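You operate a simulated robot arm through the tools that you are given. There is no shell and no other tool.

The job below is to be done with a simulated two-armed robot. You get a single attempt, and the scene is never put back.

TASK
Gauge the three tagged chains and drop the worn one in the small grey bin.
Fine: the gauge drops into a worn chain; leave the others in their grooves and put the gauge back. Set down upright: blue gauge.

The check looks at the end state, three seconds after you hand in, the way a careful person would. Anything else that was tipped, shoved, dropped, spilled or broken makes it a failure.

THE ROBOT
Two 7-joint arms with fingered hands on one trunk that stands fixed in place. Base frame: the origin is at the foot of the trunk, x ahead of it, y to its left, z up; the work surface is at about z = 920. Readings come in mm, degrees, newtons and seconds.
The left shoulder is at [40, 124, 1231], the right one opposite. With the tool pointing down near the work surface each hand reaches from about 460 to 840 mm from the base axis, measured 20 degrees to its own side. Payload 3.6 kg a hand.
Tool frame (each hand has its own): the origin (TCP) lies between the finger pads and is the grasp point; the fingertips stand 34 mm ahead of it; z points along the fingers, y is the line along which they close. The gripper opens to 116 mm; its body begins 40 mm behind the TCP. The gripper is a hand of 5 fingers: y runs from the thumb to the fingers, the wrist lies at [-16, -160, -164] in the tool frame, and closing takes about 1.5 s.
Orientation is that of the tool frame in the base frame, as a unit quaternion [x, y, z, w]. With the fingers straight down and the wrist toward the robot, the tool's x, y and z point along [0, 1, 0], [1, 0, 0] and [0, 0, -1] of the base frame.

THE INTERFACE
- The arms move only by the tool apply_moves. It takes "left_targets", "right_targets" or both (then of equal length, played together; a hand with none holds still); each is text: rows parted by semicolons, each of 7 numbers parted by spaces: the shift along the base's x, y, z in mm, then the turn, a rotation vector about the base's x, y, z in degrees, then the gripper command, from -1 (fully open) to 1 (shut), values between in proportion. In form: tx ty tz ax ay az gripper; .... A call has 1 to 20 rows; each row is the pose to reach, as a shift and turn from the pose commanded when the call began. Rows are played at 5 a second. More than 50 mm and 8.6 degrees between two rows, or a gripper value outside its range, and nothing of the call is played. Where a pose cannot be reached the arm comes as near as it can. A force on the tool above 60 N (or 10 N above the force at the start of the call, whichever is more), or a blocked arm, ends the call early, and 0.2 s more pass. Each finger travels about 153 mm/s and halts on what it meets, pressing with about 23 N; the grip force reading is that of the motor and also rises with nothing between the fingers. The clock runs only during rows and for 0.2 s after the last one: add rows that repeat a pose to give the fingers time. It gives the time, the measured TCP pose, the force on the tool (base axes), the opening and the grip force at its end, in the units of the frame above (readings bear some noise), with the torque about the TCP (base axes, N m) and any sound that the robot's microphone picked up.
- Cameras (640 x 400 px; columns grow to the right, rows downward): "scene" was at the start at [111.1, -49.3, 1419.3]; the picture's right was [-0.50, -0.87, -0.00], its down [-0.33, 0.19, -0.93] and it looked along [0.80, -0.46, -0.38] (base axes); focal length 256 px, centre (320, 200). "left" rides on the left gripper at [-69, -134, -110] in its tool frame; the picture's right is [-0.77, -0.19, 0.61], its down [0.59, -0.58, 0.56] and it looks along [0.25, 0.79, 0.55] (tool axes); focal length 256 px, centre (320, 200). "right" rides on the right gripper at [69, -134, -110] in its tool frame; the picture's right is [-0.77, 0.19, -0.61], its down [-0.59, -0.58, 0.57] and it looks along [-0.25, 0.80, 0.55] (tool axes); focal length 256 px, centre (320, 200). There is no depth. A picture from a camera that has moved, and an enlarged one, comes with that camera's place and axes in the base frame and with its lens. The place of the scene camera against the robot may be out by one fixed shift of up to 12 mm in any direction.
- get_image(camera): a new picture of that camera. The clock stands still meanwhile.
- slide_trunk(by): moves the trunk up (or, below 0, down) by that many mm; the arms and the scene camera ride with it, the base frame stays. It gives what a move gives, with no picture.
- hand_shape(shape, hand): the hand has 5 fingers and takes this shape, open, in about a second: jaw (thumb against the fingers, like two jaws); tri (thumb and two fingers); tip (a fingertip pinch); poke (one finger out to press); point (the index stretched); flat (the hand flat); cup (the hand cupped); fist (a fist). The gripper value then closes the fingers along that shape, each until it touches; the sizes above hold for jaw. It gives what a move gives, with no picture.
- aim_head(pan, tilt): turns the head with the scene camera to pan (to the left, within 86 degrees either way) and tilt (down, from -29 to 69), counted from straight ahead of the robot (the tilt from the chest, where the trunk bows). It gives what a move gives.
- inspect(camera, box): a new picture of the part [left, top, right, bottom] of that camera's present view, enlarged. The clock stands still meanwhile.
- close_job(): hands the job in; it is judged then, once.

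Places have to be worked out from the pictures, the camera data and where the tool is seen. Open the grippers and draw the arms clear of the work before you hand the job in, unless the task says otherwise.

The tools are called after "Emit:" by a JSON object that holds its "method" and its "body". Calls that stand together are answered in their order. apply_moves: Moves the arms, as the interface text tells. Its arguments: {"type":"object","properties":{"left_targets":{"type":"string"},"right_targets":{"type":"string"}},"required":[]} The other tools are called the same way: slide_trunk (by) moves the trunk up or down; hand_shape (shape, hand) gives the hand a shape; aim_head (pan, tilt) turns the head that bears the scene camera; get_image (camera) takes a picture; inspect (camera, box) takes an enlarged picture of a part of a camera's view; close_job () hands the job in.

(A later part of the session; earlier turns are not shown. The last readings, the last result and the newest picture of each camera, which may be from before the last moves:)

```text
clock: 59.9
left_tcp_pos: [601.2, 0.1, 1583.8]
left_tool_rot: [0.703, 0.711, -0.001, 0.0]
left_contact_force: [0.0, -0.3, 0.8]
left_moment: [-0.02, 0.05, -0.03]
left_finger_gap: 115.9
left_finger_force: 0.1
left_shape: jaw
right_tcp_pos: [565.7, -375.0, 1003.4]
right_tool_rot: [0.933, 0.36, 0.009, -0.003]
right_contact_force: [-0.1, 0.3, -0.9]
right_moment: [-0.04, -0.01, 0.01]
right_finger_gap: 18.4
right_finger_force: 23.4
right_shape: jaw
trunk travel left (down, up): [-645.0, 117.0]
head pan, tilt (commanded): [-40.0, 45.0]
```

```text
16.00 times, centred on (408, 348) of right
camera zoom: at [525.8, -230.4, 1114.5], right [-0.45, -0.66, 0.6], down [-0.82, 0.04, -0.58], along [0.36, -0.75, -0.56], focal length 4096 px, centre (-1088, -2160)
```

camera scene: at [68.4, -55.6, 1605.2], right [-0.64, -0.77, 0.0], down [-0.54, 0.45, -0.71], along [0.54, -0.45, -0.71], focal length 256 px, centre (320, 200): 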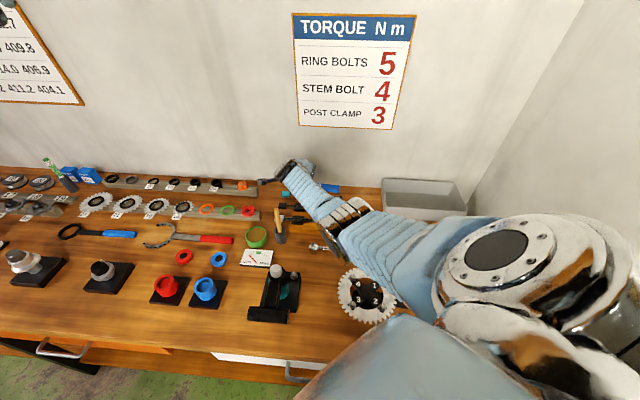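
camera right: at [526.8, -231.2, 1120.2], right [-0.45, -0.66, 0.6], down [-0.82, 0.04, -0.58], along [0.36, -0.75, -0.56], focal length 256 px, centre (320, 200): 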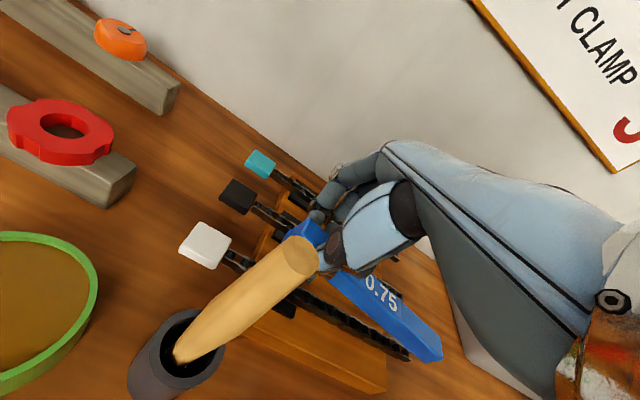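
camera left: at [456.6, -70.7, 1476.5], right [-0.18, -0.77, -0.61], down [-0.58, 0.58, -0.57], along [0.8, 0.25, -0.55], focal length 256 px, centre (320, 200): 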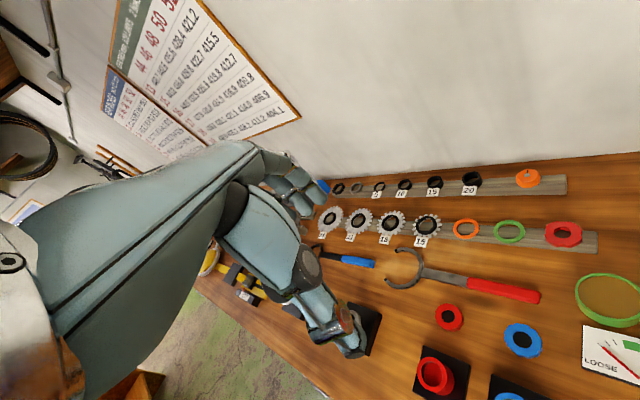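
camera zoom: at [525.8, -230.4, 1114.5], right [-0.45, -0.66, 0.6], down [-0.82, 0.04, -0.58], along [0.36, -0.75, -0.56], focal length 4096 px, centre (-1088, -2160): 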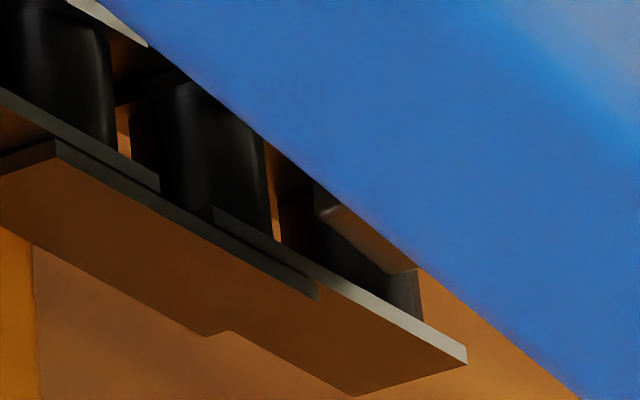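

The stud is resting on the last roller, about 4 mm right of the gap. I'll lift, shift 4 mm left, and lower again.

Emit:
{"method": "apply_moves", "body": {"right_targets": "0 0 3 0 0 0 1; 1.4 1.4 5 0 0 0 1; 2.8 2.8 5 0 0 0 1; 2.8 2.8 3 0 0 0 1; 2.8 2.8 1 0 0 0 1; 2.8 2.8 0 0 0 0 1; 2.8 2.8 0 0 0 0 1"}}

Emit:
{"method": "inspect", "body": {"camera": "right", "box": [388, 335, 428, 360]}}

Emit:
{"method": "inspect", "body": {"camera": "scene", "box": [318, 205, 358, 230]}}

```text
clock: 61.5
left_tcp_pos: [600.5, -1.7, 1583.6]
left_tool_rot: [0.702, 0.712, -0.001, 0.0]
left_contact_force: [-0.6, -0.1, 0.8]
left_moment: [0.0, -0.02, 0.02]
left_finger_gap: 116.0
left_finger_force: 0.1
left_shape: jaw
right_tcp_pos: [569.5, -373.2, 1002.4]
right_tool_rot: [0.933, 0.36, 0.009, -0.002]
right_contact_force: [-0.2, 0.5, -0.5]
right_moment: [-0.03, -0.02, 0.0]
right_finger_gap: 18.4
right_finger_force: 23.2
right_shape: jaw
trunk travel left (down, up): [-645.0, 117.0]
head pan, tilt (commanded): [-40.0, 45.0]
```

```text
16.00 times, centred on (408, 348) of right
camera zoom: at [528.8, -227.9, 1114.3], right [-0.45, -0.66, 0.6], down [-0.82, 0.04, -0.58], along [0.36, -0.75, -0.56], focal length 4096 px, centre (-1088, -2160)
```

zoom: 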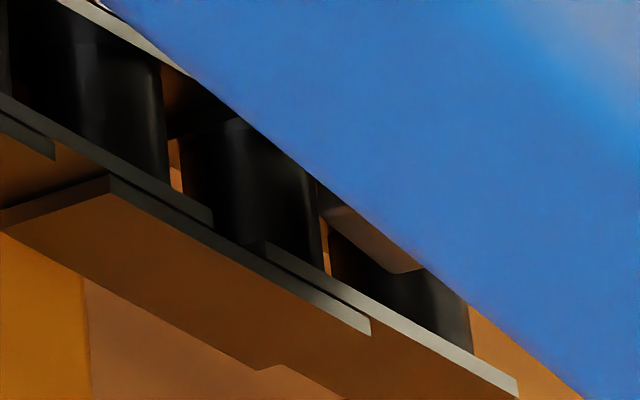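

```text
16.00 times, centred on (338, 218) of scene
camera zoom: at [68.6, -55.4, 1605.2], right [-0.64, -0.77, 0.0], down [-0.54, 0.45, -0.71], along [0.54, -0.45, -0.71], focal length 4095 px, centre (32, -80)
```

zoom: 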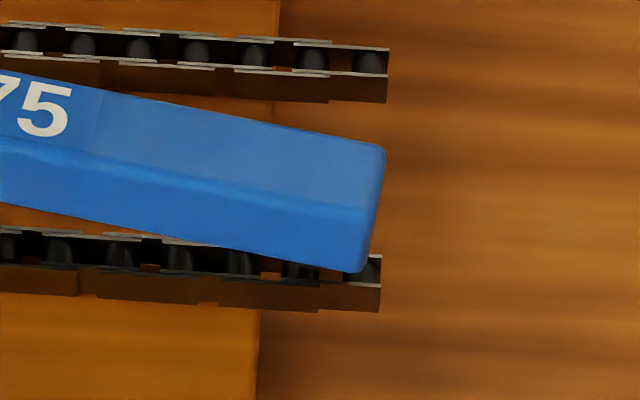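

Looking closely, the stud is about 2 mm too far back here, so it's riding on the rear plate (and the black and teal trials had a smaller version of that error). I'll correct it: lift, move 2.1 mm toward me, and lower again.

Emit:
{"method": "apply_moves", "body": {"right_targets": "0 0 3 0 0 0 1; -0.6 0.9 4 0 0 0 1; -1.15 1.85 4 0 0 0 1; -1.15 1.85 2 0 0 0 1; -1.15 1.85 0 0 0 0 1; -1.15 1.85 0 0 0 0 1"}}

Emit:
{"method": "inspect", "body": {"camera": "right", "box": [388, 335, 428, 360]}}

Emit:
{"method": "inspect", "body": {"camera": "scene", "box": [318, 205, 358, 230]}}

```text
clock: 62.9
left_tcp_pos: [600.9, -1.9, 1584.5]
left_tool_rot: [0.703, 0.711, -0.001, 0.001]
left_contact_force: [0.3, -0.2, 0.1]
left_moment: [-0.06, -0.02, -0.03]
left_finger_gap: 116.2
left_finger_force: 0.1
left_shape: jaw
right_tcp_pos: [566.4, -371.1, 1003.0]
right_tool_rot: [0.933, 0.36, 0.009, -0.002]
right_contact_force: [0.0, 0.7, 1.4]
right_moment: [-0.06, 0.05, 0.03]
right_finger_gap: 18.4
right_finger_force: 22.6
right_shape: jaw
trunk travel left (down, up): [-645.0, 117.0]
head pan, tilt (commanded): [-40.0, 45.0]
```

```text
16.00 times, centred on (408, 348) of right
camera zoom: at [527.1, -226.0, 1113.6], right [-0.45, -0.66, 0.6], down [-0.82, 0.04, -0.58], along [0.36, -0.75, -0.56], focal length 4096 px, centre (-1088, -2160)
```

zoom: 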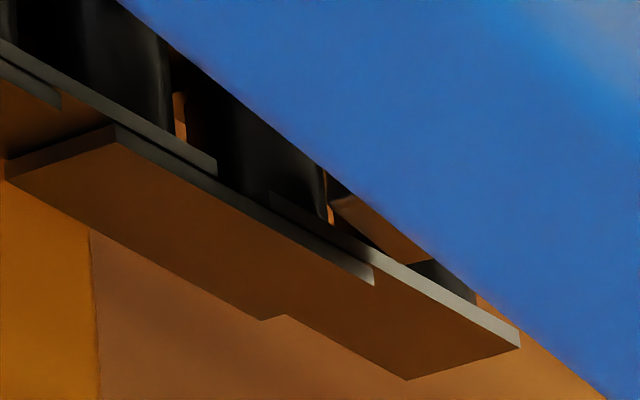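

```text
16.00 times, centred on (338, 218) of scene
camera zoom: at [68.6, -55.4, 1605.2], right [-0.64, -0.77, 0.0], down [-0.54, 0.45, -0.71], along [0.54, -0.45, -0.71], focal length 4095 px, centre (32, -80)
```

zoom: 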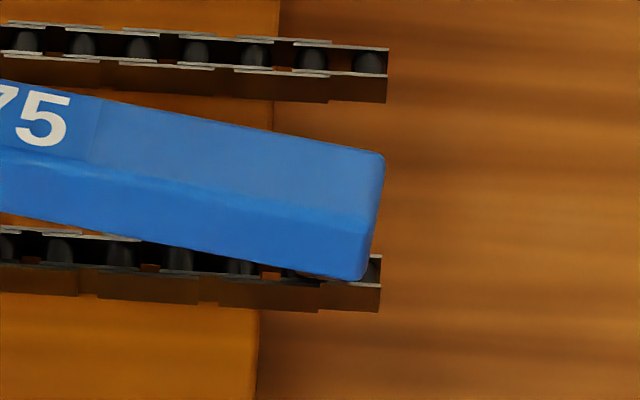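

Closer: now about 1 mm still to come forward and ~1.2 mm to the left. I'll adjust and lower again.

Emit:
{"method": "apply_moves", "body": {"right_targets": "0 0 3 0 0 0 1; 0.1 0.8 4 0 0 0 1; 0.14 1.56 4 0 0 0 1; 0.14 1.56 2 0 0 0 1; 0.14 1.56 0 0 0 0 1; 0.14 1.56 0 0 0 0 1"}}

Emit:
{"method": "inspect", "body": {"camera": "right", "box": [388, 335, 428, 360]}}

Emit:
{"method": "inspect", "body": {"camera": "scene", "box": [318, 205, 358, 230]}}

```text
clock: 64.3
left_tcp_pos: [599.8, -0.4, 1585.1]
left_tool_rot: [0.703, 0.712, -0.002, 0.0]
left_contact_force: [0.5, 0.2, -0.7]
left_moment: [0.02, 0.04, 0.0]
left_finger_gap: 115.8
left_finger_force: 0.0
left_shape: jaw
right_tcp_pos: [565.8, -369.1, 1002.8]
right_tool_rot: [0.933, 0.36, 0.008, -0.002]
right_contact_force: [-0.2, -1.0, 0.2]
right_moment: [-0.02, 0.03, 0.01]
right_finger_gap: 18.2
right_finger_force: 23.2
right_shape: jaw
trunk travel left (down, up): [-645.0, 117.0]
head pan, tilt (commanded): [-40.0, 45.0]
```

```text
16.00 times, centred on (408, 348) of right
camera zoom: at [527.4, -224.8, 1114.1], right [-0.45, -0.66, 0.6], down [-0.82, 0.04, -0.58], along [0.36, -0.75, -0.56], focal length 4096 px, centre (-1088, -2160)
```

zoom: 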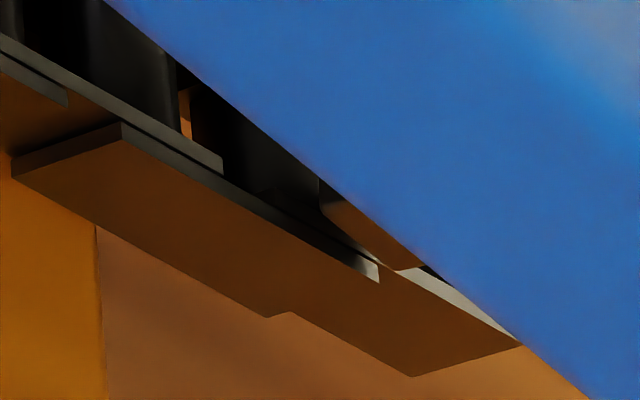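

```text
16.00 times, centred on (338, 218) of scene
camera zoom: at [68.6, -55.4, 1605.2], right [-0.64, -0.77, 0.0], down [-0.54, 0.45, -0.71], along [0.54, -0.45, -0.71], focal length 4095 px, centre (32, -80)
```

zoom: 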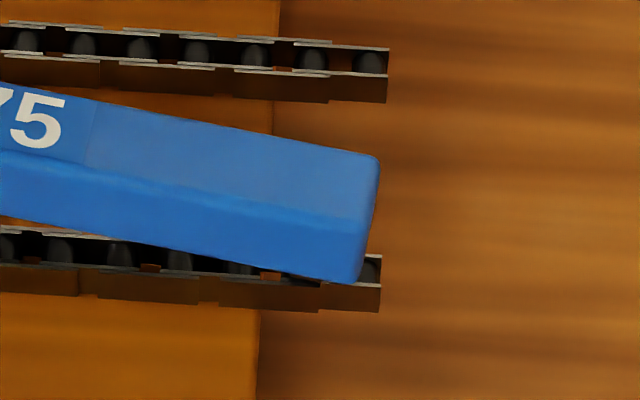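

I'll compare roller and gap sizes of the chains directly in the head camera while I'm here.

Emit:
{"method": "inspect", "body": {"camera": "scene", "box": [318, 190, 358, 215]}}

Emit:
{"method": "inspect", "body": {"camera": "scene", "box": [318, 178, 358, 203]}}

```text
16.00 times, centred on (338, 202) of scene
camera zoom: at [68.6, -55.4, 1605.2], right [-0.64, -0.77, 0.0], down [-0.54, 0.45, -0.71], along [0.54, -0.45, -0.71], focal length 4095 px, centre (32, 160)
```

zoom: 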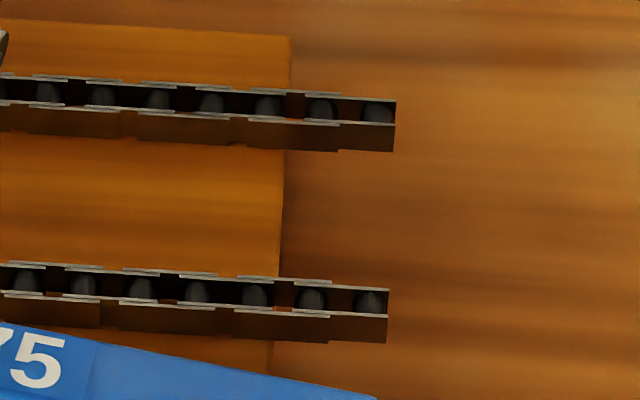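

```text
16.00 times, centred on (338, 190) of scene
camera zoom: at [68.6, -55.4, 1605.2], right [-0.64, -0.77, 0.0], down [-0.54, 0.45, -0.71], along [0.54, -0.45, -0.71], focal length 4095 px, centre (32, 352)
```

zoom: 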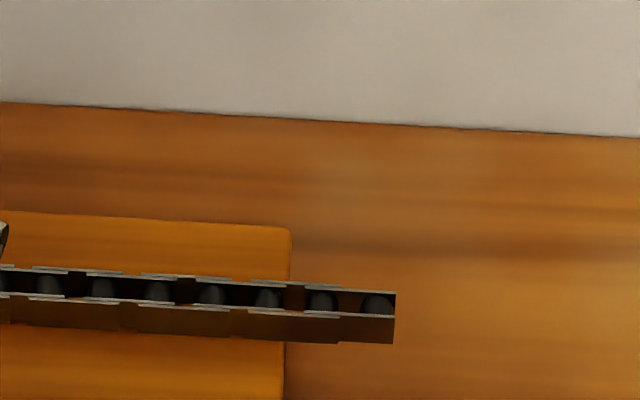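

Rollers and gaps look the same on all three chains. Black and teal were tried at the second gap, so I'll try white there too; first I'll lift slightly and check the clearance between hand and brush.

Emit:
{"method": "apply_moves", "body": {"right_targets": "0 0 4 0 0 0 1; 0 0 8 0 0 0 1; 3 3 10 0 0 0 1; 6 6 10 0 0 0 1; 6 6 10 0 0 0 1"}}

Emit:
{"method": "get_image", "body": {"camera": "right"}}

Emit:
{"method": "inspect", "body": {"camera": "scene", "box": [230, 165, 358, 245]}}

```text
clock: 65.5
left_tcp_pos: [601.6, -1.0, 1584.4]
left_tool_rot: [0.703, 0.712, 0.0, 0.001]
left_contact_force: [0.2, 1.1, -0.7]
left_moment: [0.0, 0.0, 0.04]
left_finger_gap: 116.0
left_finger_force: 0.1
left_shape: jaw
right_tcp_pos: [573.2, -361.8, 1011.9]
right_tool_rot: [0.933, 0.36, 0.008, -0.002]
right_contact_force: [0.1, -0.2, -1.0]
right_moment: [0.04, -0.04, 0.02]
right_finger_gap: 18.6
right_finger_force: 22.9
right_shape: jaw
trunk travel left (down, up): [-645.0, 117.0]
head pan, tilt (commanded): [-40.0, 45.0]
```

```text
taken
camera right: at [533.7, -218.2, 1123.7], right [-0.45, -0.66, 0.6], down [-0.82, 0.04, -0.58], along [0.36, -0.75, -0.56], focal length 256 px, centre (320, 200)
```

right: 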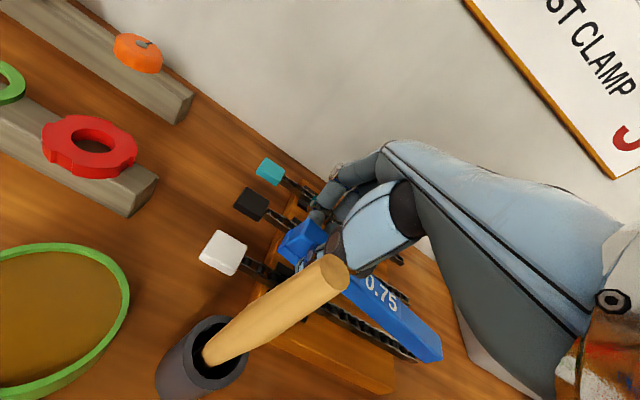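

```text
5.00 times, centred on (294, 205) of scene
camera zoom: at [68.5, -55.5, 1605.2], right [-0.64, -0.77, 0.0], down [-0.54, 0.45, -0.71], along [0.54, -0.45, -0.71], focal length 1280 px, centre (450, 175)
```

zoom: 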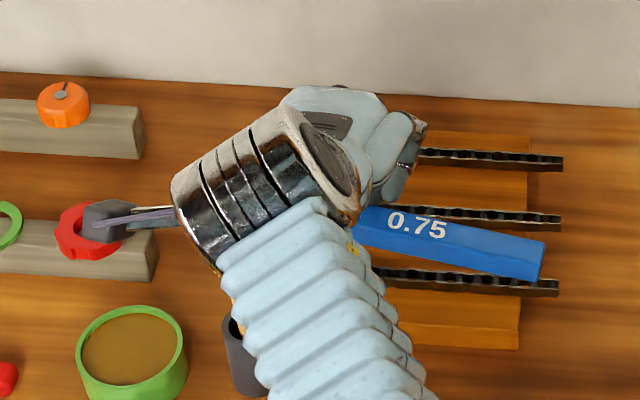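

The brush handle stays on the camera side of the hand with clear space to the palm. I'll go 3.3 mm further left to the second gap and lower onto the white chain.

Emit:
{"method": "apply_moves", "body": {"right_targets": "2.33 2.33 0 0 0 0 1; 2.33 2.33 -3 0 0 0 1; 2.33 2.33 -6 0 0 0 1; 2.33 2.33 -8 0 0 0 1; 2.33 2.33 -9.5 0 0 0 1; 2.33 2.33 -9.5 0 0 0 1"}}

Emit:
{"method": "inspect", "body": {"camera": "right", "box": [388, 335, 428, 360]}}

Emit:
{"method": "inspect", "body": {"camera": "scene", "box": [318, 205, 358, 230]}}

Emit:
{"method": "get_image", "body": {"camera": "right"}}

```text
clock: 66.9
left_tcp_pos: [601.8, -1.4, 1584.6]
left_tool_rot: [0.703, 0.711, -0.002, 0.0]
left_contact_force: [0.0, -0.3, 0.1]
left_moment: [0.0, 0.01, -0.03]
left_finger_gap: 115.8
left_finger_force: 0.2
left_shape: jaw
right_tcp_pos: [575.0, -361.3, 1003.7]
right_tool_rot: [0.933, 0.36, 0.008, -0.002]
right_contact_force: [0.2, 0.0, -0.4]
right_moment: [-0.03, -0.04, 0.0]
right_finger_gap: 18.4
right_finger_force: 23.0
right_shape: jaw
trunk travel left (down, up): [-645.0, 117.0]
head pan, tilt (commanded): [-40.0, 45.0]
```

```text
16.00 times, centred on (408, 348) of right
camera zoom: at [535.8, -215.9, 1114.5], right [-0.45, -0.66, 0.6], down [-0.82, 0.04, -0.58], along [0.36, -0.75, -0.56], focal length 4096 px, centre (-1088, -2160)
```

zoom: 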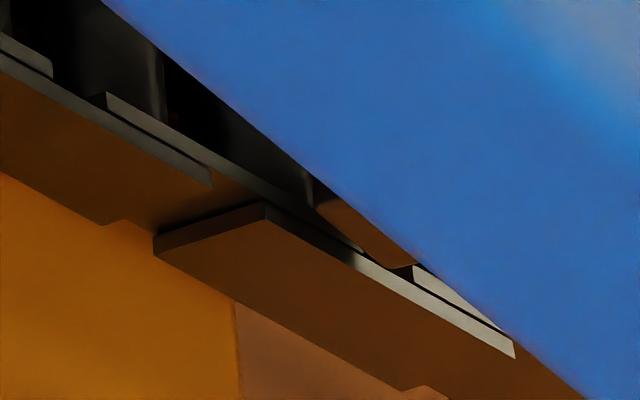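

```text
16.00 times, centred on (338, 218) of scene
camera zoom: at [68.6, -55.4, 1605.2], right [-0.64, -0.77, 0.0], down [-0.54, 0.45, -0.71], along [0.54, -0.45, -0.71], focal length 4095 px, centre (32, -80)
```

zoom: 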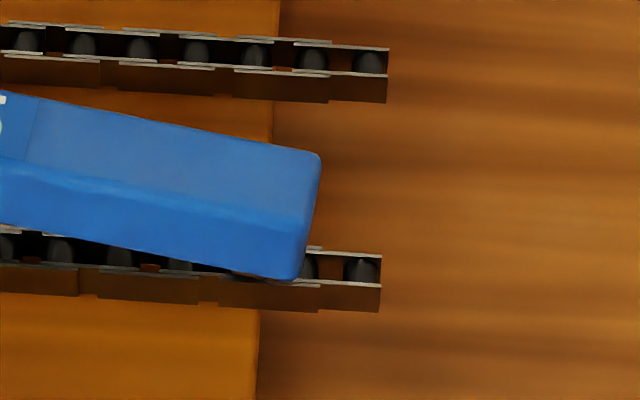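

```text
taken
camera right: at [535.8, -215.9, 1114.5], right [-0.45, -0.66, 0.6], down [-0.82, 0.04, -0.58], along [0.36, -0.75, -0.56], focal length 256 px, centre (320, 200)
```

right: 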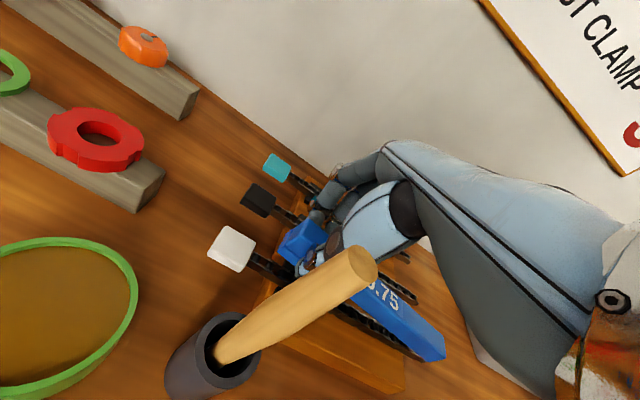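

White is now well aligned across and still blocked at exactly plate-top height, as with the others, so near this end every chain is "closed". The stud may need to be tried where the foot butts against the tag (stud about 10 mm further left). I'll lift and take it to the black chain at that position.

Emit:
{"method": "apply_moves", "body": {"right_targets": "0 0 8 0 0 0 1; 0 0 20 0 0 0 1; 0 0 32 0 0 0 1; 9 -5 32 -0.4 0.4 0.8 1; 18 -10 32 -0.8 0.9 1.6 1; 27 -16 30 -1.2 1.3 2.4 1; 36 -21 28 -1.6 1.8 3.2 1; 44.4 -26.5 25 -2.02 2.22 4 1; 44.4 -26.5 20 -2.02 2.22 4 1; 44.4 -26.5 20 -2.02 2.22 4 1"}}

Emit:
{"method": "get_image", "body": {"camera": "right"}}

Emit:
{"method": "inspect", "body": {"camera": "right", "box": [350, 300, 446, 360]}}

Emit:
{"method": "inspect", "body": {"camera": "right", "box": [230, 200, 340, 269]}}

```text
clock: 69.1
left_tcp_pos: [601.4, -1.9, 1584.2]
left_tool_rot: [0.703, 0.712, 0.0, 0.0]
left_contact_force: [0.4, 0.4, 0.2]
left_moment: [-0.02, -0.03, 0.0]
left_finger_gap: 115.7
left_finger_force: 0.0
left_shape: jaw
right_tcp_pos: [621.3, -386.7, 1022.4]
right_tool_rot: [0.92, 0.392, -0.015, 0.007]
right_contact_force: [1.1, 0.1, -0.5]
right_moment: [0.0, 0.0, 0.01]
right_finger_gap: 18.5
right_finger_force: 23.1
right_shape: jaw
trunk travel left (down, up): [-645.0, 117.0]
head pan, tilt (commanded): [-40.0, 45.0]
```

```text
taken
camera right: at [574.1, -241.0, 1131.2], right [-0.38, -0.67, 0.64], down [-0.84, -0.04, -0.55], along [0.39, -0.74, -0.54], focal length 256 px, centre (320, 200)
```

right: 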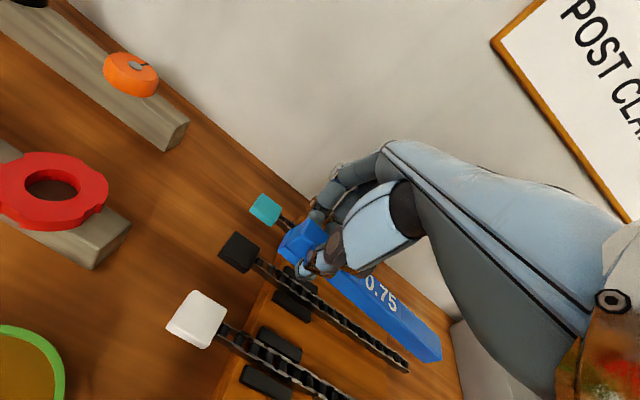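

```text
6.67 times, centred on (398, 330) of right
camera zoom: at [574.1, -241.0, 1131.2], right [-0.38, -0.67, 0.64], down [-0.84, -0.04, -0.55], along [0.39, -0.74, -0.54], focal length 1707 px, centre (-200, -667)
```

zoom: 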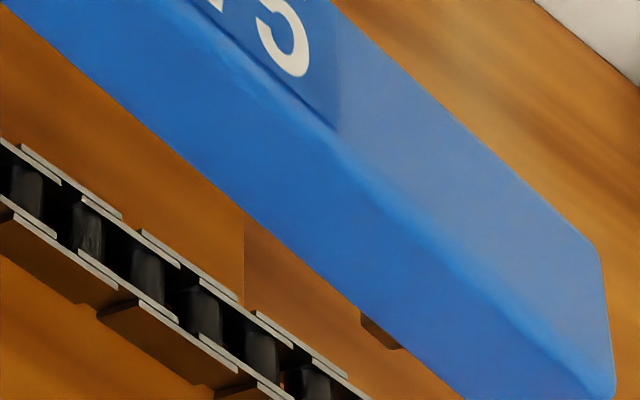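

```text
5.80 times, centred on (285, 234) of right
camera zoom: at [574.1, -241.0, 1131.2], right [-0.38, -0.67, 0.64], down [-0.84, -0.04, -0.55], along [0.39, -0.74, -0.54], focal length 1484 px, centre (523, 0)
```

zoom: 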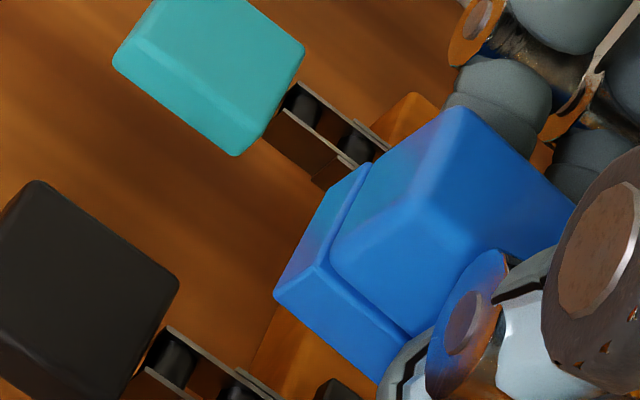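

The foot would be ~1 mm into the tag here, so I'll back off 3 mm to the right, correct 0.7 mm across, and lower to just above contact.

Emit:
{"method": "apply_moves", "body": {"right_targets": "-0.8 -1.3 -6 0 0 0 1; -1.63 -2.62 -13 0 0 0 1; -1.63 -2.62 -19 0 0 0 1; -1.63 -2.62 -23 0 0 0 1; -1.63 -2.62 -23 0 0 0 1"}}

Emit:
{"method": "inspect", "body": {"camera": "right", "box": [388, 332, 428, 357]}}

Emit:
{"method": "inspect", "body": {"camera": "right", "box": [240, 205, 336, 265]}}

```text
clock: 70.3
left_tcp_pos: [601.7, -2.4, 1585.2]
left_tool_rot: [0.703, 0.711, -0.001, -0.001]
left_contact_force: [-0.6, -0.5, -0.5]
left_moment: [0.02, 0.02, 0.01]
left_finger_gap: 115.8
left_finger_force: 0.0
left_shape: jaw
right_tcp_pos: [618.4, -390.3, 1001.1]
right_tool_rot: [0.92, 0.392, -0.016, 0.007]
right_contact_force: [0.7, 0.5, -1.9]
right_moment: [0.04, -0.04, 0.02]
right_finger_gap: 18.7
right_finger_force: 22.8
right_shape: jaw
trunk travel left (down, up): [-645.0, 117.0]
head pan, tilt (commanded): [-40.0, 45.0]
```

```text
16.00 times, centred on (408, 344) of right
camera zoom: at [572.7, -244.5, 1108.4], right [-0.38, -0.67, 0.64], down [-0.84, -0.04, -0.54], along [0.39, -0.74, -0.54], focal length 4096 px, centre (-1088, -2112)
```

zoom: 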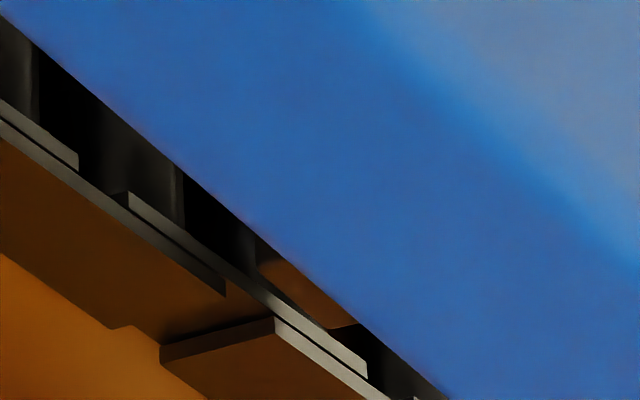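

```text
6.67 times, centred on (288, 235) of right
camera zoom: at [572.7, -244.5, 1108.4], right [-0.38, -0.67, 0.64], down [-0.84, -0.04, -0.54], along [0.39, -0.74, -0.54], focal length 1707 px, centre (533, -33)
```

zoom: 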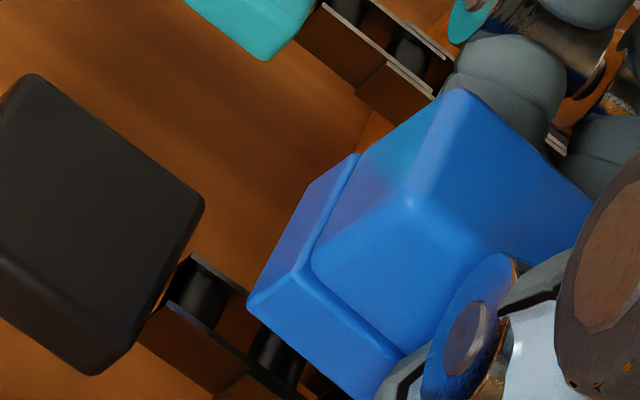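

Foot is still ~5 mm short of the tag. I'll lower to contact here and see whether the stud sinks.

Emit:
{"method": "apply_moves", "body": {"right_targets": "0 0 -2 0 0 0 1; 0 0 -4 0 0 0 1; 0 0 -6 0 0 0 1; 0 0 -6 0 0 0 1"}}

Emit:
{"method": "inspect", "body": {"camera": "right", "box": [396, 338, 436, 363]}}

```text
clock: 71.3
left_tcp_pos: [601.9, -1.3, 1584.9]
left_tool_rot: [0.703, 0.711, -0.002, 0.0]
left_contact_force: [-0.8, 0.6, 0.3]
left_moment: [0.01, 0.02, -0.01]
left_finger_gap: 115.8
left_finger_force: 0.1
left_shape: jaw
right_tcp_pos: [617.2, -389.8, 994.2]
right_tool_rot: [0.92, 0.392, -0.016, 0.008]
right_contact_force: [-0.1, 0.2, -0.4]
right_moment: [-0.05, 0.02, 0.01]
right_finger_gap: 18.6
right_finger_force: 22.5
right_shape: jaw
trunk travel left (down, up): [-645.0, 117.0]
head pan, tilt (commanded): [-40.0, 45.0]
```

```text
16.00 times, centred on (416, 350) of right
camera zoom: at [572.6, -244.8, 1102.8], right [-0.38, -0.67, 0.64], down [-0.84, -0.04, -0.54], along [0.39, -0.74, -0.54], focal length 4096 px, centre (-1216, -2208)
```

zoom: 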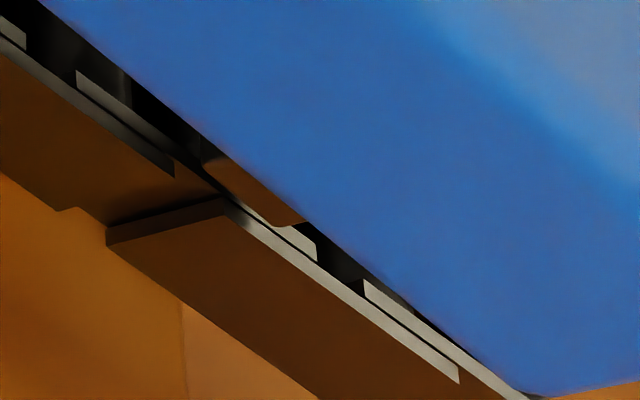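

Blocked at the same height again. I'll step left in 1.5 mm increments with small lifts to see if the stud finds an opening on black.

Emit:
{"method": "apply_moves", "body": {"right_targets": "0 0 4 0 0 0 1; 1.06 1.06 4 0 0 0 1; 1.06 1.06 1 0 0 0 1; 1.06 1.06 0 0 0 0 1; 1.06 1.06 0 0 0 0 1"}}

Emit:
{"method": "inspect", "body": {"camera": "right", "box": [396, 338, 436, 363]}}

Emit:
{"method": "apply_moves", "body": {"right_targets": "0 0 4 0 0 0 1; 1.06 1.06 4 0 0 0 1; 1.06 1.06 1 0 0 0 1; 1.06 1.06 0 0 0 0 1; 1.06 1.06 0 0 0 0 1"}}

Emit:
{"method": "inspect", "body": {"camera": "right", "box": [396, 338, 436, 363]}}

```text
clock: 72.5
left_tcp_pos: [600.7, -2.4, 1585.1]
left_tool_rot: [0.703, 0.711, -0.002, 0.0]
left_contact_force: [0.0, 0.4, -0.8]
left_moment: [-0.04, 0.0, -0.05]
left_finger_gap: 116.0
left_finger_force: 0.1
left_shape: jaw
right_tcp_pos: [620.0, -388.0, 994.8]
right_tool_rot: [0.92, 0.392, -0.016, 0.006]
right_contact_force: [-0.1, 0.5, -0.6]
right_moment: [-0.01, 0.03, 0.01]
right_finger_gap: 18.5
right_finger_force: 22.4
right_shape: jaw
trunk travel left (down, up): [-645.0, 117.0]
head pan, tilt (commanded): [-40.0, 45.0]
```

```text
16.00 times, centred on (416, 350) of right
camera zoom: at [574.3, -243.3, 1102.1], right [-0.38, -0.67, 0.64], down [-0.84, -0.04, -0.55], along [0.39, -0.74, -0.54], focal length 4096 px, centre (-1216, -2208)
```

zoom: 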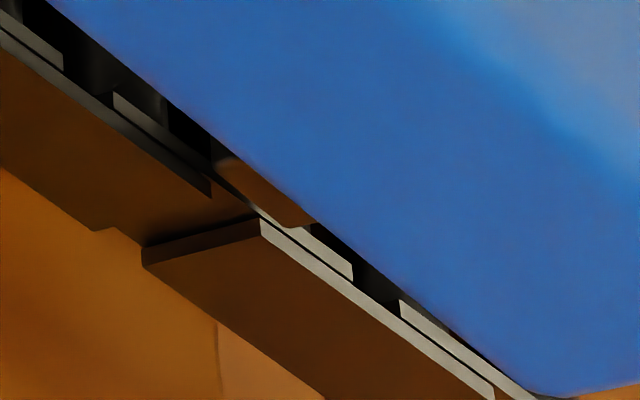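

```text
clock: 73.7
left_tcp_pos: [601.4, -0.8, 1584.5]
left_tool_rot: [0.702, 0.712, -0.001, 0.0]
left_contact_force: [-0.3, 0.7, 0.2]
left_moment: [-0.01, 0.0, 0.01]
left_finger_gap: 115.7
left_finger_force: 0.0
left_shape: jaw
right_tcp_pos: [620.4, -387.2, 994.5]
right_tool_rot: [0.92, 0.392, -0.015, 0.007]
right_contact_force: [0.6, 0.4, -0.2]
right_moment: [-0.03, 0.01, 0.03]
right_finger_gap: 18.6
right_finger_force: 23.1
right_shape: jaw
trunk travel left (down, up): [-645.0, 117.0]
head pan, tilt (commanded): [-40.0, 45.0]
```

```text
16.00 times, centred on (416, 350) of right
camera zoom: at [574.7, -242.1, 1102.5], right [-0.38, -0.67, 0.64], down [-0.84, -0.04, -0.54], along [0.39, -0.74, -0.54], focal length 4096 px, centre (-1216, -2208)
```

zoom: 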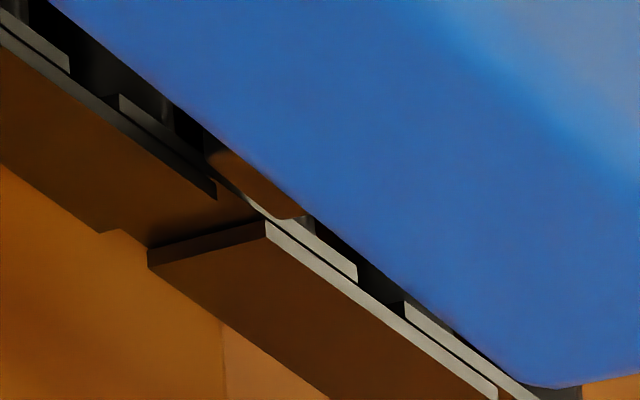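

Black stays closed here too. The stud can reach the middle of the chain if the foot hangs beyond the tag, so I'll scan there next; first I'll lift high and lower the trunk to gain reach.

Emit:
{"method": "apply_moves", "body": {"right_targets": "0 0 10 0 0 0 1; 0 0 30 0 0 0 1; 0 0 55 0 0 0 1; 0 0 80 0 0 0 1; 0 0 105 0 0 0 1; 0 0 130 0 0 0 1; 0 0 150 0 0 0 1; 0 0 150 0 0 0 1"}}

Emit:
{"method": "slide_trunk", "body": {"by": -110}}

Emit:
{"method": "get_image", "body": {"camera": "scene"}}

```text
clock: 75.5
left_tcp_pos: [601.6, -1.1, 1586.4]
left_tool_rot: [0.703, 0.711, -0.001, 0.0]
left_contact_force: [-0.5, -0.2, 0.4]
left_moment: [0.01, -0.01, 0.01]
left_finger_gap: 115.8
left_finger_force: 0.0
left_shape: jaw
right_tcp_pos: [621.6, -386.8, 1142.8]
right_tool_rot: [0.92, 0.392, -0.016, 0.006]
right_contact_force: [0.1, 0.3, 0.1]
right_moment: [0.03, -0.05, 0.0]
right_finger_gap: 18.4
right_finger_force: 23.3
right_shape: jaw
trunk travel left (down, up): [-645.0, 117.0]
head pan, tilt (commanded): [-40.0, 45.0]
```

```text
clock: 77.0
left_tcp_pos: [601.7, -1.7, 1474.8]
left_tool_rot: [0.704, 0.711, -0.001, 0.0]
left_contact_force: [-0.3, -0.2, -0.4]
left_moment: [0.01, -0.04, 0.03]
left_finger_gap: 116.3
left_finger_force: 0.1
left_shape: jaw
right_tcp_pos: [620.9, -387.7, 1033.6]
right_tool_rot: [0.92, 0.391, -0.015, 0.007]
right_contact_force: [0.1, 0.7, -1.3]
right_moment: [0.01, -0.02, -0.02]
right_finger_gap: 18.5
right_finger_force: 22.6
right_shape: jaw
trunk travel left (down, up): [-535.0, 227.0]
head pan, tilt (commanded): [-40.0, 45.0]
```

```text
taken
camera scene: at [74.9, -55.4, 1495.0], right [-0.64, -0.77, 0.0], down [-0.54, 0.45, -0.71], along [0.54, -0.45, -0.71], focal length 256 px, centre (320, 200)
```

scene: 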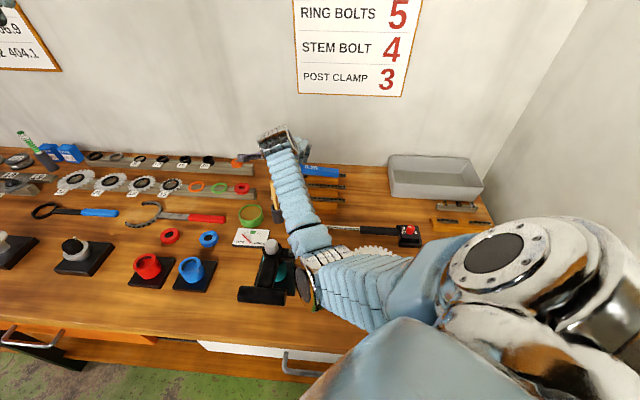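

The foot beyond the tag puts the hand near the rail with the red ring, which ends at a≈272, b≤681, z≈950; the chain at b≈711 keeps clear of it. I'll move the stud over to about a=126 on the black chain, staying high.

Emit:
{"method": "apply_moves", "body": {"right_targets": "10 10 2 0 0 0 1; 22 22 2 0 0 0 1; 34 34 2 0 0 0 1; 46 46 2 0 0 0 1; 58 58 2 0 0 0 1; 66 66 2 0 0 0 1; 71 71 0 0 0 0 1; 71 71 0 0 0 0 1"}}

Emit:
{"method": "get_image", "body": {"camera": "right"}}

Emit:
{"method": "inspect", "body": {"camera": "right", "box": [350, 300, 446, 360]}}

Emit:
{"method": "get_image", "body": {"camera": "scene"}}

```text
clock: 78.8
left_tcp_pos: [600.5, -1.1, 1475.0]
left_tool_rot: [0.703, 0.711, -0.002, -0.001]
left_contact_force: [0.1, -0.3, 0.5]
left_moment: [-0.01, -0.01, -0.02]
left_finger_gap: 116.1
left_finger_force: 0.1
left_shape: jaw
right_tcp_pos: [690.8, -316.8, 1034.3]
right_tool_rot: [0.919, 0.393, -0.016, 0.008]
right_contact_force: [1.2, -0.3, -0.4]
right_moment: [0.04, -0.02, 0.01]
right_finger_gap: 18.2
right_finger_force: 23.1
right_shape: jaw
trunk travel left (down, up): [-535.0, 227.0]
head pan, tilt (commanded): [-40.0, 45.0]
```

```text
taken
camera right: at [645.8, -172.1, 1142.0], right [-0.38, -0.67, 0.64], down [-0.84, -0.04, -0.55], along [0.39, -0.74, -0.54], focal length 256 px, centre (320, 200)
```

right: 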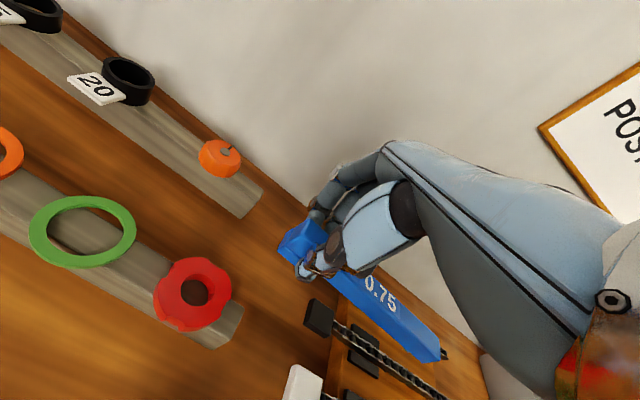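

```text
6.67 times, centred on (398, 330) of right
camera zoom: at [645.8, -172.1, 1142.0], right [-0.38, -0.67, 0.64], down [-0.84, -0.04, -0.55], along [0.39, -0.74, -0.54], focal length 1707 px, centre (-200, -667)
```

zoom: 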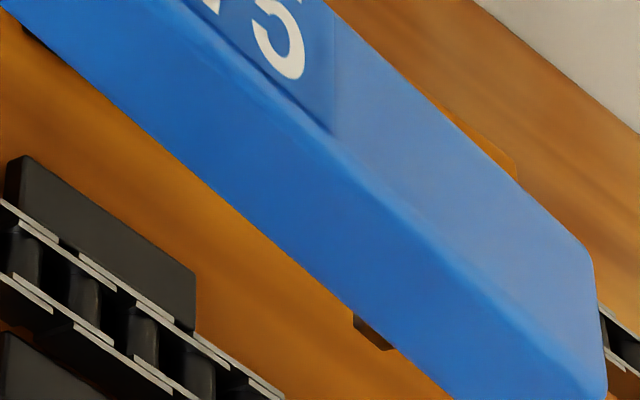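

```text
taken
camera scene: at [75.1, -55.5, 1494.9], right [-0.64, -0.77, 0.0], down [-0.54, 0.45, -0.71], along [0.54, -0.45, -0.71], focal length 256 px, centre (320, 200)
```

scene: 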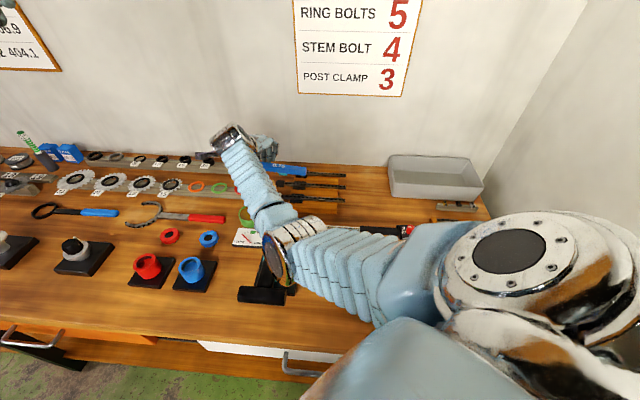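

Clear of the rail. I'll lower to just above the chain and check, then press lightly.

Emit:
{"method": "apply_moves", "body": {"right_targets": "0 0 -10 0 0 0 1; 0 0 -20 0 0 0 1; 0 0 -28 0 0 0 1; 0 0 -33 0 0 0 1; 0 0 -33 0 0 0 1"}}

Emit:
{"method": "inspect", "body": {"camera": "right", "box": [380, 325, 428, 355]}}

Emit:
{"method": "inspect", "body": {"camera": "right", "box": [180, 210, 340, 310]}}

```text
clock: 80.0
left_tcp_pos: [600.5, -0.4, 1473.2]
left_tool_rot: [0.703, 0.711, 0.0, 0.0]
left_contact_force: [-0.8, -0.2, 0.4]
left_moment: [-0.01, 0.01, -0.02]
left_finger_gap: 115.8
left_finger_force: 0.0
left_shape: jaw
right_tcp_pos: [692.2, -315.9, 1000.6]
right_tool_rot: [0.92, 0.392, -0.015, 0.007]
right_contact_force: [0.0, 0.4, -0.4]
right_moment: [0.03, -0.02, -0.01]
right_finger_gap: 18.5
right_finger_force: 23.3
right_shape: jaw
trunk travel left (down, up): [-535.0, 227.0]
head pan, tilt (commanded): [-40.0, 45.0]
```

```text
13.33 times, centred on (404, 340) of right
camera zoom: at [645.9, -171.1, 1108.7], right [-0.38, -0.67, 0.64], down [-0.84, -0.04, -0.54], along [0.39, -0.74, -0.54], focal length 3413 px, centre (-800, -1667)
```

zoom: 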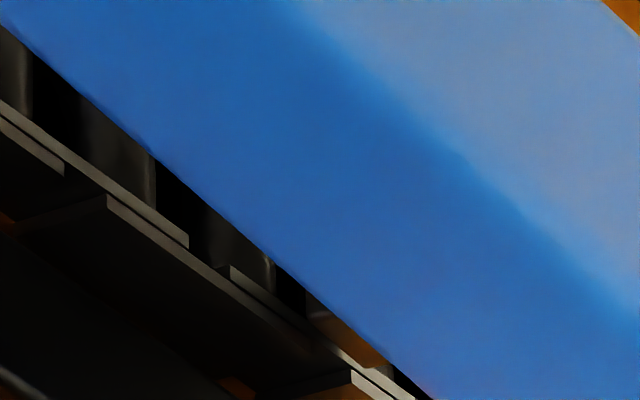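

```text
4.00 times, centred on (260, 260) of right
camera zoom: at [645.9, -171.1, 1108.7], right [-0.38, -0.67, 0.64], down [-0.84, -0.04, -0.54], along [0.39, -0.74, -0.54], focal length 1024 px, centre (560, -40)
```

zoom: 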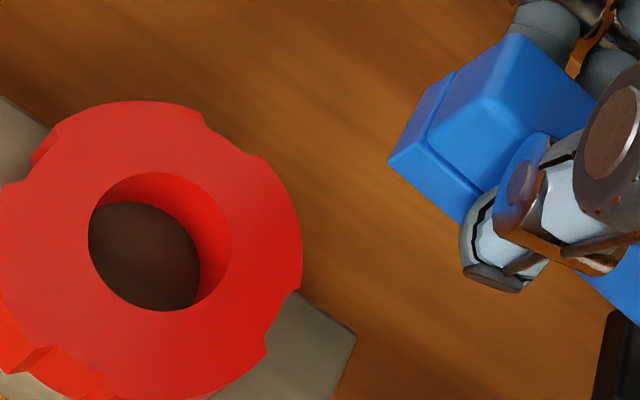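

All clear around the foot. I'll press lightly now.

Emit:
{"method": "apply_moves", "body": {"right_targets": "0 0 -2 0 0 0 1; 0 0 -4 0 0 0 1; 0 0 -6 0 0 0 1; 0 0 -6 0 0 0 1"}}

Emit:
{"method": "inspect", "body": {"camera": "right", "box": [396, 338, 436, 363]}}

```text
clock: 81.0
left_tcp_pos: [600.7, -1.6, 1473.8]
left_tool_rot: [0.703, 0.712, -0.001, -0.001]
left_contact_force: [-0.8, -0.1, -0.1]
left_moment: [-0.01, 0.0, -0.03]
left_finger_gap: 115.9
left_finger_force: 0.0
left_shape: jaw
right_tcp_pos: [690.9, -314.9, 994.9]
right_tool_rot: [0.92, 0.393, -0.015, 0.007]
right_contact_force: [0.0, -0.1, -0.5]
right_moment: [-0.05, 0.03, 0.02]
right_finger_gap: 18.7
right_finger_force: 22.9
right_shape: jaw
trunk travel left (down, up): [-535.0, 227.0]
head pan, tilt (commanded): [-40.0, 45.0]
```

```text
16.00 times, centred on (416, 350) of right
camera zoom: at [645.8, -171.0, 1103.0], right [-0.38, -0.67, 0.64], down [-0.84, -0.04, -0.54], along [0.39, -0.74, -0.54], focal length 4096 px, centre (-1216, -2208)
```

zoom: 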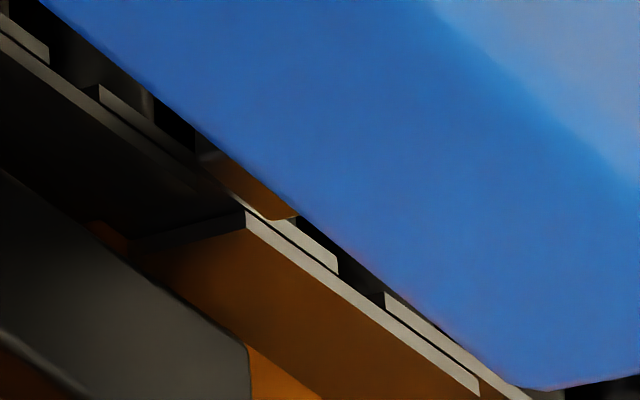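

Blocked at the same height here as well. I'll ease to a lighter press and slide the stud slowly along the channel toward the right in short strokes, watching for a drop.

Emit:
{"method": "apply_moves", "body": {"right_targets": "0.3 -0.3 1.5 0 0 0 1; -0.7 -1.3 1.5 0 0 0 1; -1.7 -2.3 1.5 0 0 0 1; -2.7 -3.3 1.5 0 0 0 1; -3.7 -4.3 1.5 0 0 0 1; -4.7 -5.3 1.5 0 0 0 1; -5.7 -6.3 1.5 0 0 0 1; -5.7 -6.3 1.5 0 0 0 1"}}

Emit:
{"method": "inspect", "body": {"camera": "right", "box": [396, 338, 436, 363]}}

Emit:
{"method": "apply_moves", "body": {"right_targets": "-1 -1 0 0 0 0 1; -2 -2 0 0 0 0 1; -3 -3 0 0 0 0 1; -4 -4 0 0 0 0 1; -5 -5 0 0 0 0 1; -6 -6 0 0 0 0 1; -7 -7 0 0 0 0 1; -7 -7 0 0 0 0 1"}}

Emit:
{"method": "inspect", "body": {"camera": "right", "box": [396, 338, 436, 363]}}

```text
clock: 82.8
left_tcp_pos: [601.9, -0.8, 1475.3]
left_tool_rot: [0.702, 0.712, -0.001, 0.001]
left_contact_force: [-0.1, 0.0, 0.5]
left_moment: [0.02, -0.02, 0.03]
left_finger_gap: 115.9
left_finger_force: 0.1
left_shape: jaw
right_tcp_pos: [686.3, -322.9, 996.5]
right_tool_rot: [0.92, 0.392, -0.015, 0.007]
right_contact_force: [1.2, 0.0, 0.3]
right_moment: [-0.05, 0.05, 0.02]
right_finger_gap: 18.6
right_finger_force: 23.0
right_shape: jaw
trunk travel left (down, up): [-535.0, 227.0]
head pan, tilt (commanded): [-40.0, 45.0]
```

```text
16.00 times, centred on (416, 350) of right
camera zoom: at [640.0, -177.8, 1104.5], right [-0.38, -0.67, 0.64], down [-0.84, -0.04, -0.54], along [0.39, -0.74, -0.54], focal length 4096 px, centre (-1216, -2208)
```

zoom: 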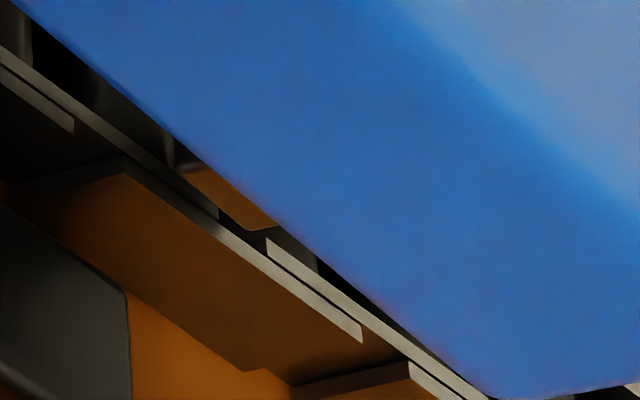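

```text
clock: 84.5
left_tcp_pos: [602.4, -2.3, 1473.9]
left_tool_rot: [0.703, 0.711, -0.002, 0.0]
left_contact_force: [0.1, -1.1, 0.0]
left_moment: [0.05, 0.0, 0.0]
left_finger_gap: 115.7
left_finger_force: 0.0
left_shape: jaw
right_tcp_pos: [678.6, -329.8, 998.7]
right_tool_rot: [0.919, 0.393, -0.016, 0.006]
right_contact_force: [-0.2, -0.6, -0.9]
right_moment: [0.0, 0.05, -0.01]
right_finger_gap: 18.4
right_finger_force: 22.8
right_shape: jaw
trunk travel left (down, up): [-535.0, 227.0]
head pan, tilt (commanded): [-40.0, 45.0]
```

```text
16.00 times, centred on (416, 350) of right
camera zoom: at [633.6, -184.5, 1104.7], right [-0.38, -0.67, 0.64], down [-0.84, -0.04, -0.54], along [0.39, -0.74, -0.54], focal length 4096 px, centre (-1216, -2208)
```

zoom: 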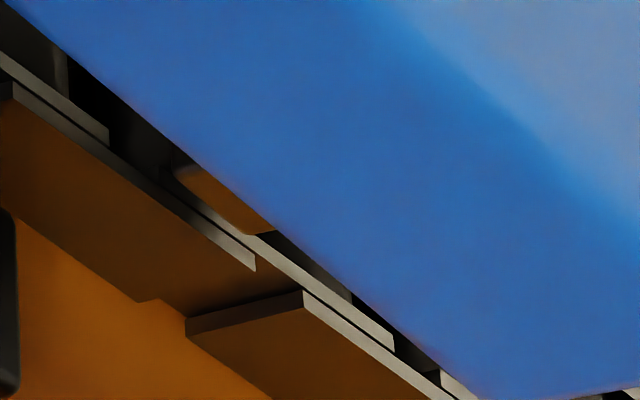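

Still riding on top, no drop. I'll continue sliding along black to about a=80.

Emit:
{"method": "apply_moves", "body": {"right_targets": "-1.4 -1.4 0 0 0 0 1; -2.8 -2.8 0 0 0 0 1; -4.2 -4.2 0 0 0 0 1; -5.6 -5.6 0 0 0 0 1; -7 -7 0 0 0 0 1; -8.4 -8.4 0 0 0 0 1; -9.8 -9.8 0 0 0 0 1; -9.8 -9.8 0 0 0 0 1"}}

Emit:
{"method": "inspect", "body": {"camera": "right", "box": [396, 338, 436, 363]}}

Emit:
{"method": "inspect", "body": {"camera": "right", "box": [220, 210, 348, 290]}}

```text
clock: 86.3
left_tcp_pos: [601.4, -1.3, 1474.0]
left_tool_rot: [0.702, 0.712, -0.001, 0.0]
left_contact_force: [0.2, 1.0, -0.6]
left_moment: [0.02, 0.04, 0.05]
left_finger_gap: 116.0
left_finger_force: 0.0
left_shape: jaw
right_tcp_pos: [669.3, -340.8, 997.1]
right_tool_rot: [0.919, 0.393, -0.016, 0.007]
right_contact_force: [0.6, 0.5, -1.2]
right_moment: [-0.01, -0.03, -0.02]
right_finger_gap: 18.6
right_finger_force: 23.4
right_shape: jaw
trunk travel left (down, up): [-535.0, 227.0]
head pan, tilt (commanded): [-40.0, 45.0]
```

```text
16.00 times, centred on (416, 350) of right
camera zoom: at [623.5, -194.8, 1104.8], right [-0.38, -0.67, 0.64], down [-0.84, -0.04, -0.54], along [0.39, -0.74, -0.54], focal length 4096 px, centre (-1216, -2208)
```

zoom: 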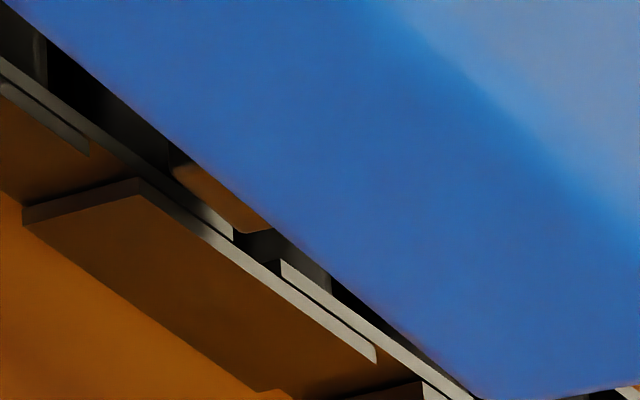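

```text
5.00 times, centred on (284, 250) of right
camera zoom: at [623.5, -194.8, 1104.8], right [-0.38, -0.67, 0.64], down [-0.84, -0.04, -0.54], along [0.39, -0.74, -0.54], focal length 1280 px, centre (500, -50)
```

zoom: 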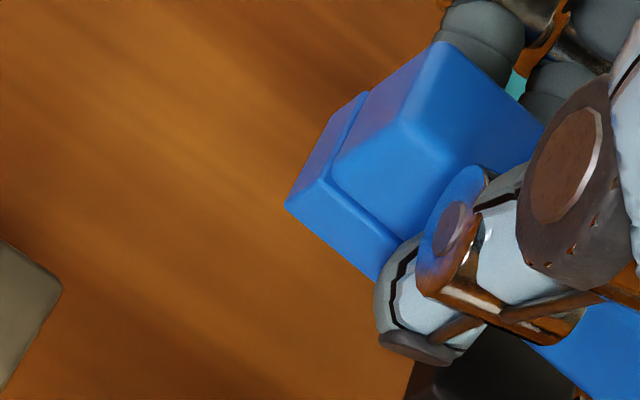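

Still on top at a≈92. I'll slide a last 8 mm (the foot nears the tag's outer face at about a=80).

Emit:
{"method": "apply_moves", "body": {"right_targets": "-1.4 -1.4 0 0 0 0 1; -2.8 -2.8 0 0 0 0 1; -4.2 -4.2 0 0 0 0 1; -5.6 -5.6 0 0 0 0 1; -5.6 -5.6 0 0 0 0 1"}}

Emit:
{"method": "inspect", "body": {"camera": "right", "box": [396, 338, 436, 363]}}

Emit:
{"method": "get_image", "body": {"camera": "right"}}

```text
clock: 87.5
left_tcp_pos: [601.0, -0.9, 1475.9]
left_tool_rot: [0.704, 0.711, -0.001, 0.0]
left_contact_force: [-0.1, 1.5, 0.2]
left_moment: [-0.01, -0.02, -0.01]
left_finger_gap: 115.8
left_finger_force: 0.1
left_shape: jaw
right_tcp_pos: [663.6, -344.8, 995.6]
right_tool_rot: [0.92, 0.393, -0.016, 0.007]
right_contact_force: [0.8, 0.0, -0.9]
right_moment: [0.01, 0.0, -0.01]
right_finger_gap: 18.7
right_finger_force: 23.2
right_shape: jaw
trunk travel left (down, up): [-535.0, 227.0]
head pan, tilt (commanded): [-40.0, 45.0]
```

```text
16.00 times, centred on (416, 350) of right
camera zoom: at [618.0, -200.3, 1104.4], right [-0.38, -0.67, 0.64], down [-0.84, -0.04, -0.54], along [0.39, -0.74, -0.54], focal length 4096 px, centre (-1216, -2208)
```

zoom: 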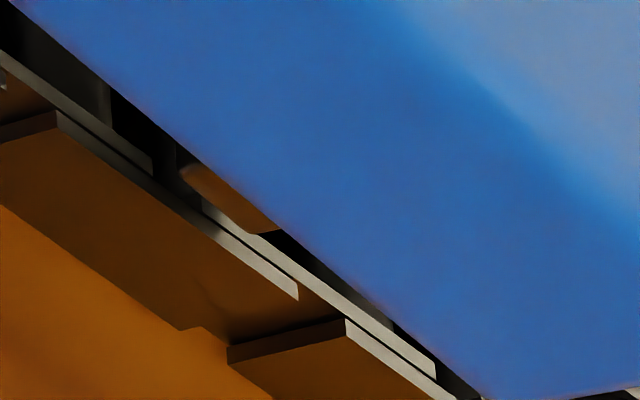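

```text
taken
camera right: at [618.0, -200.3, 1104.4], right [-0.38, -0.67, 0.64], down [-0.84, -0.04, -0.54], along [0.39, -0.74, -0.54], focal length 256 px, centre (320, 200)
```

right: 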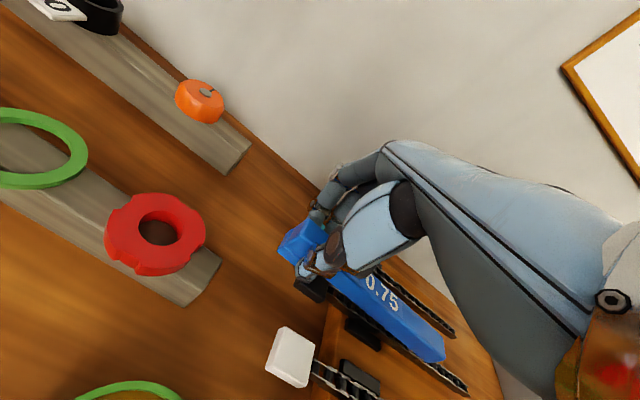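

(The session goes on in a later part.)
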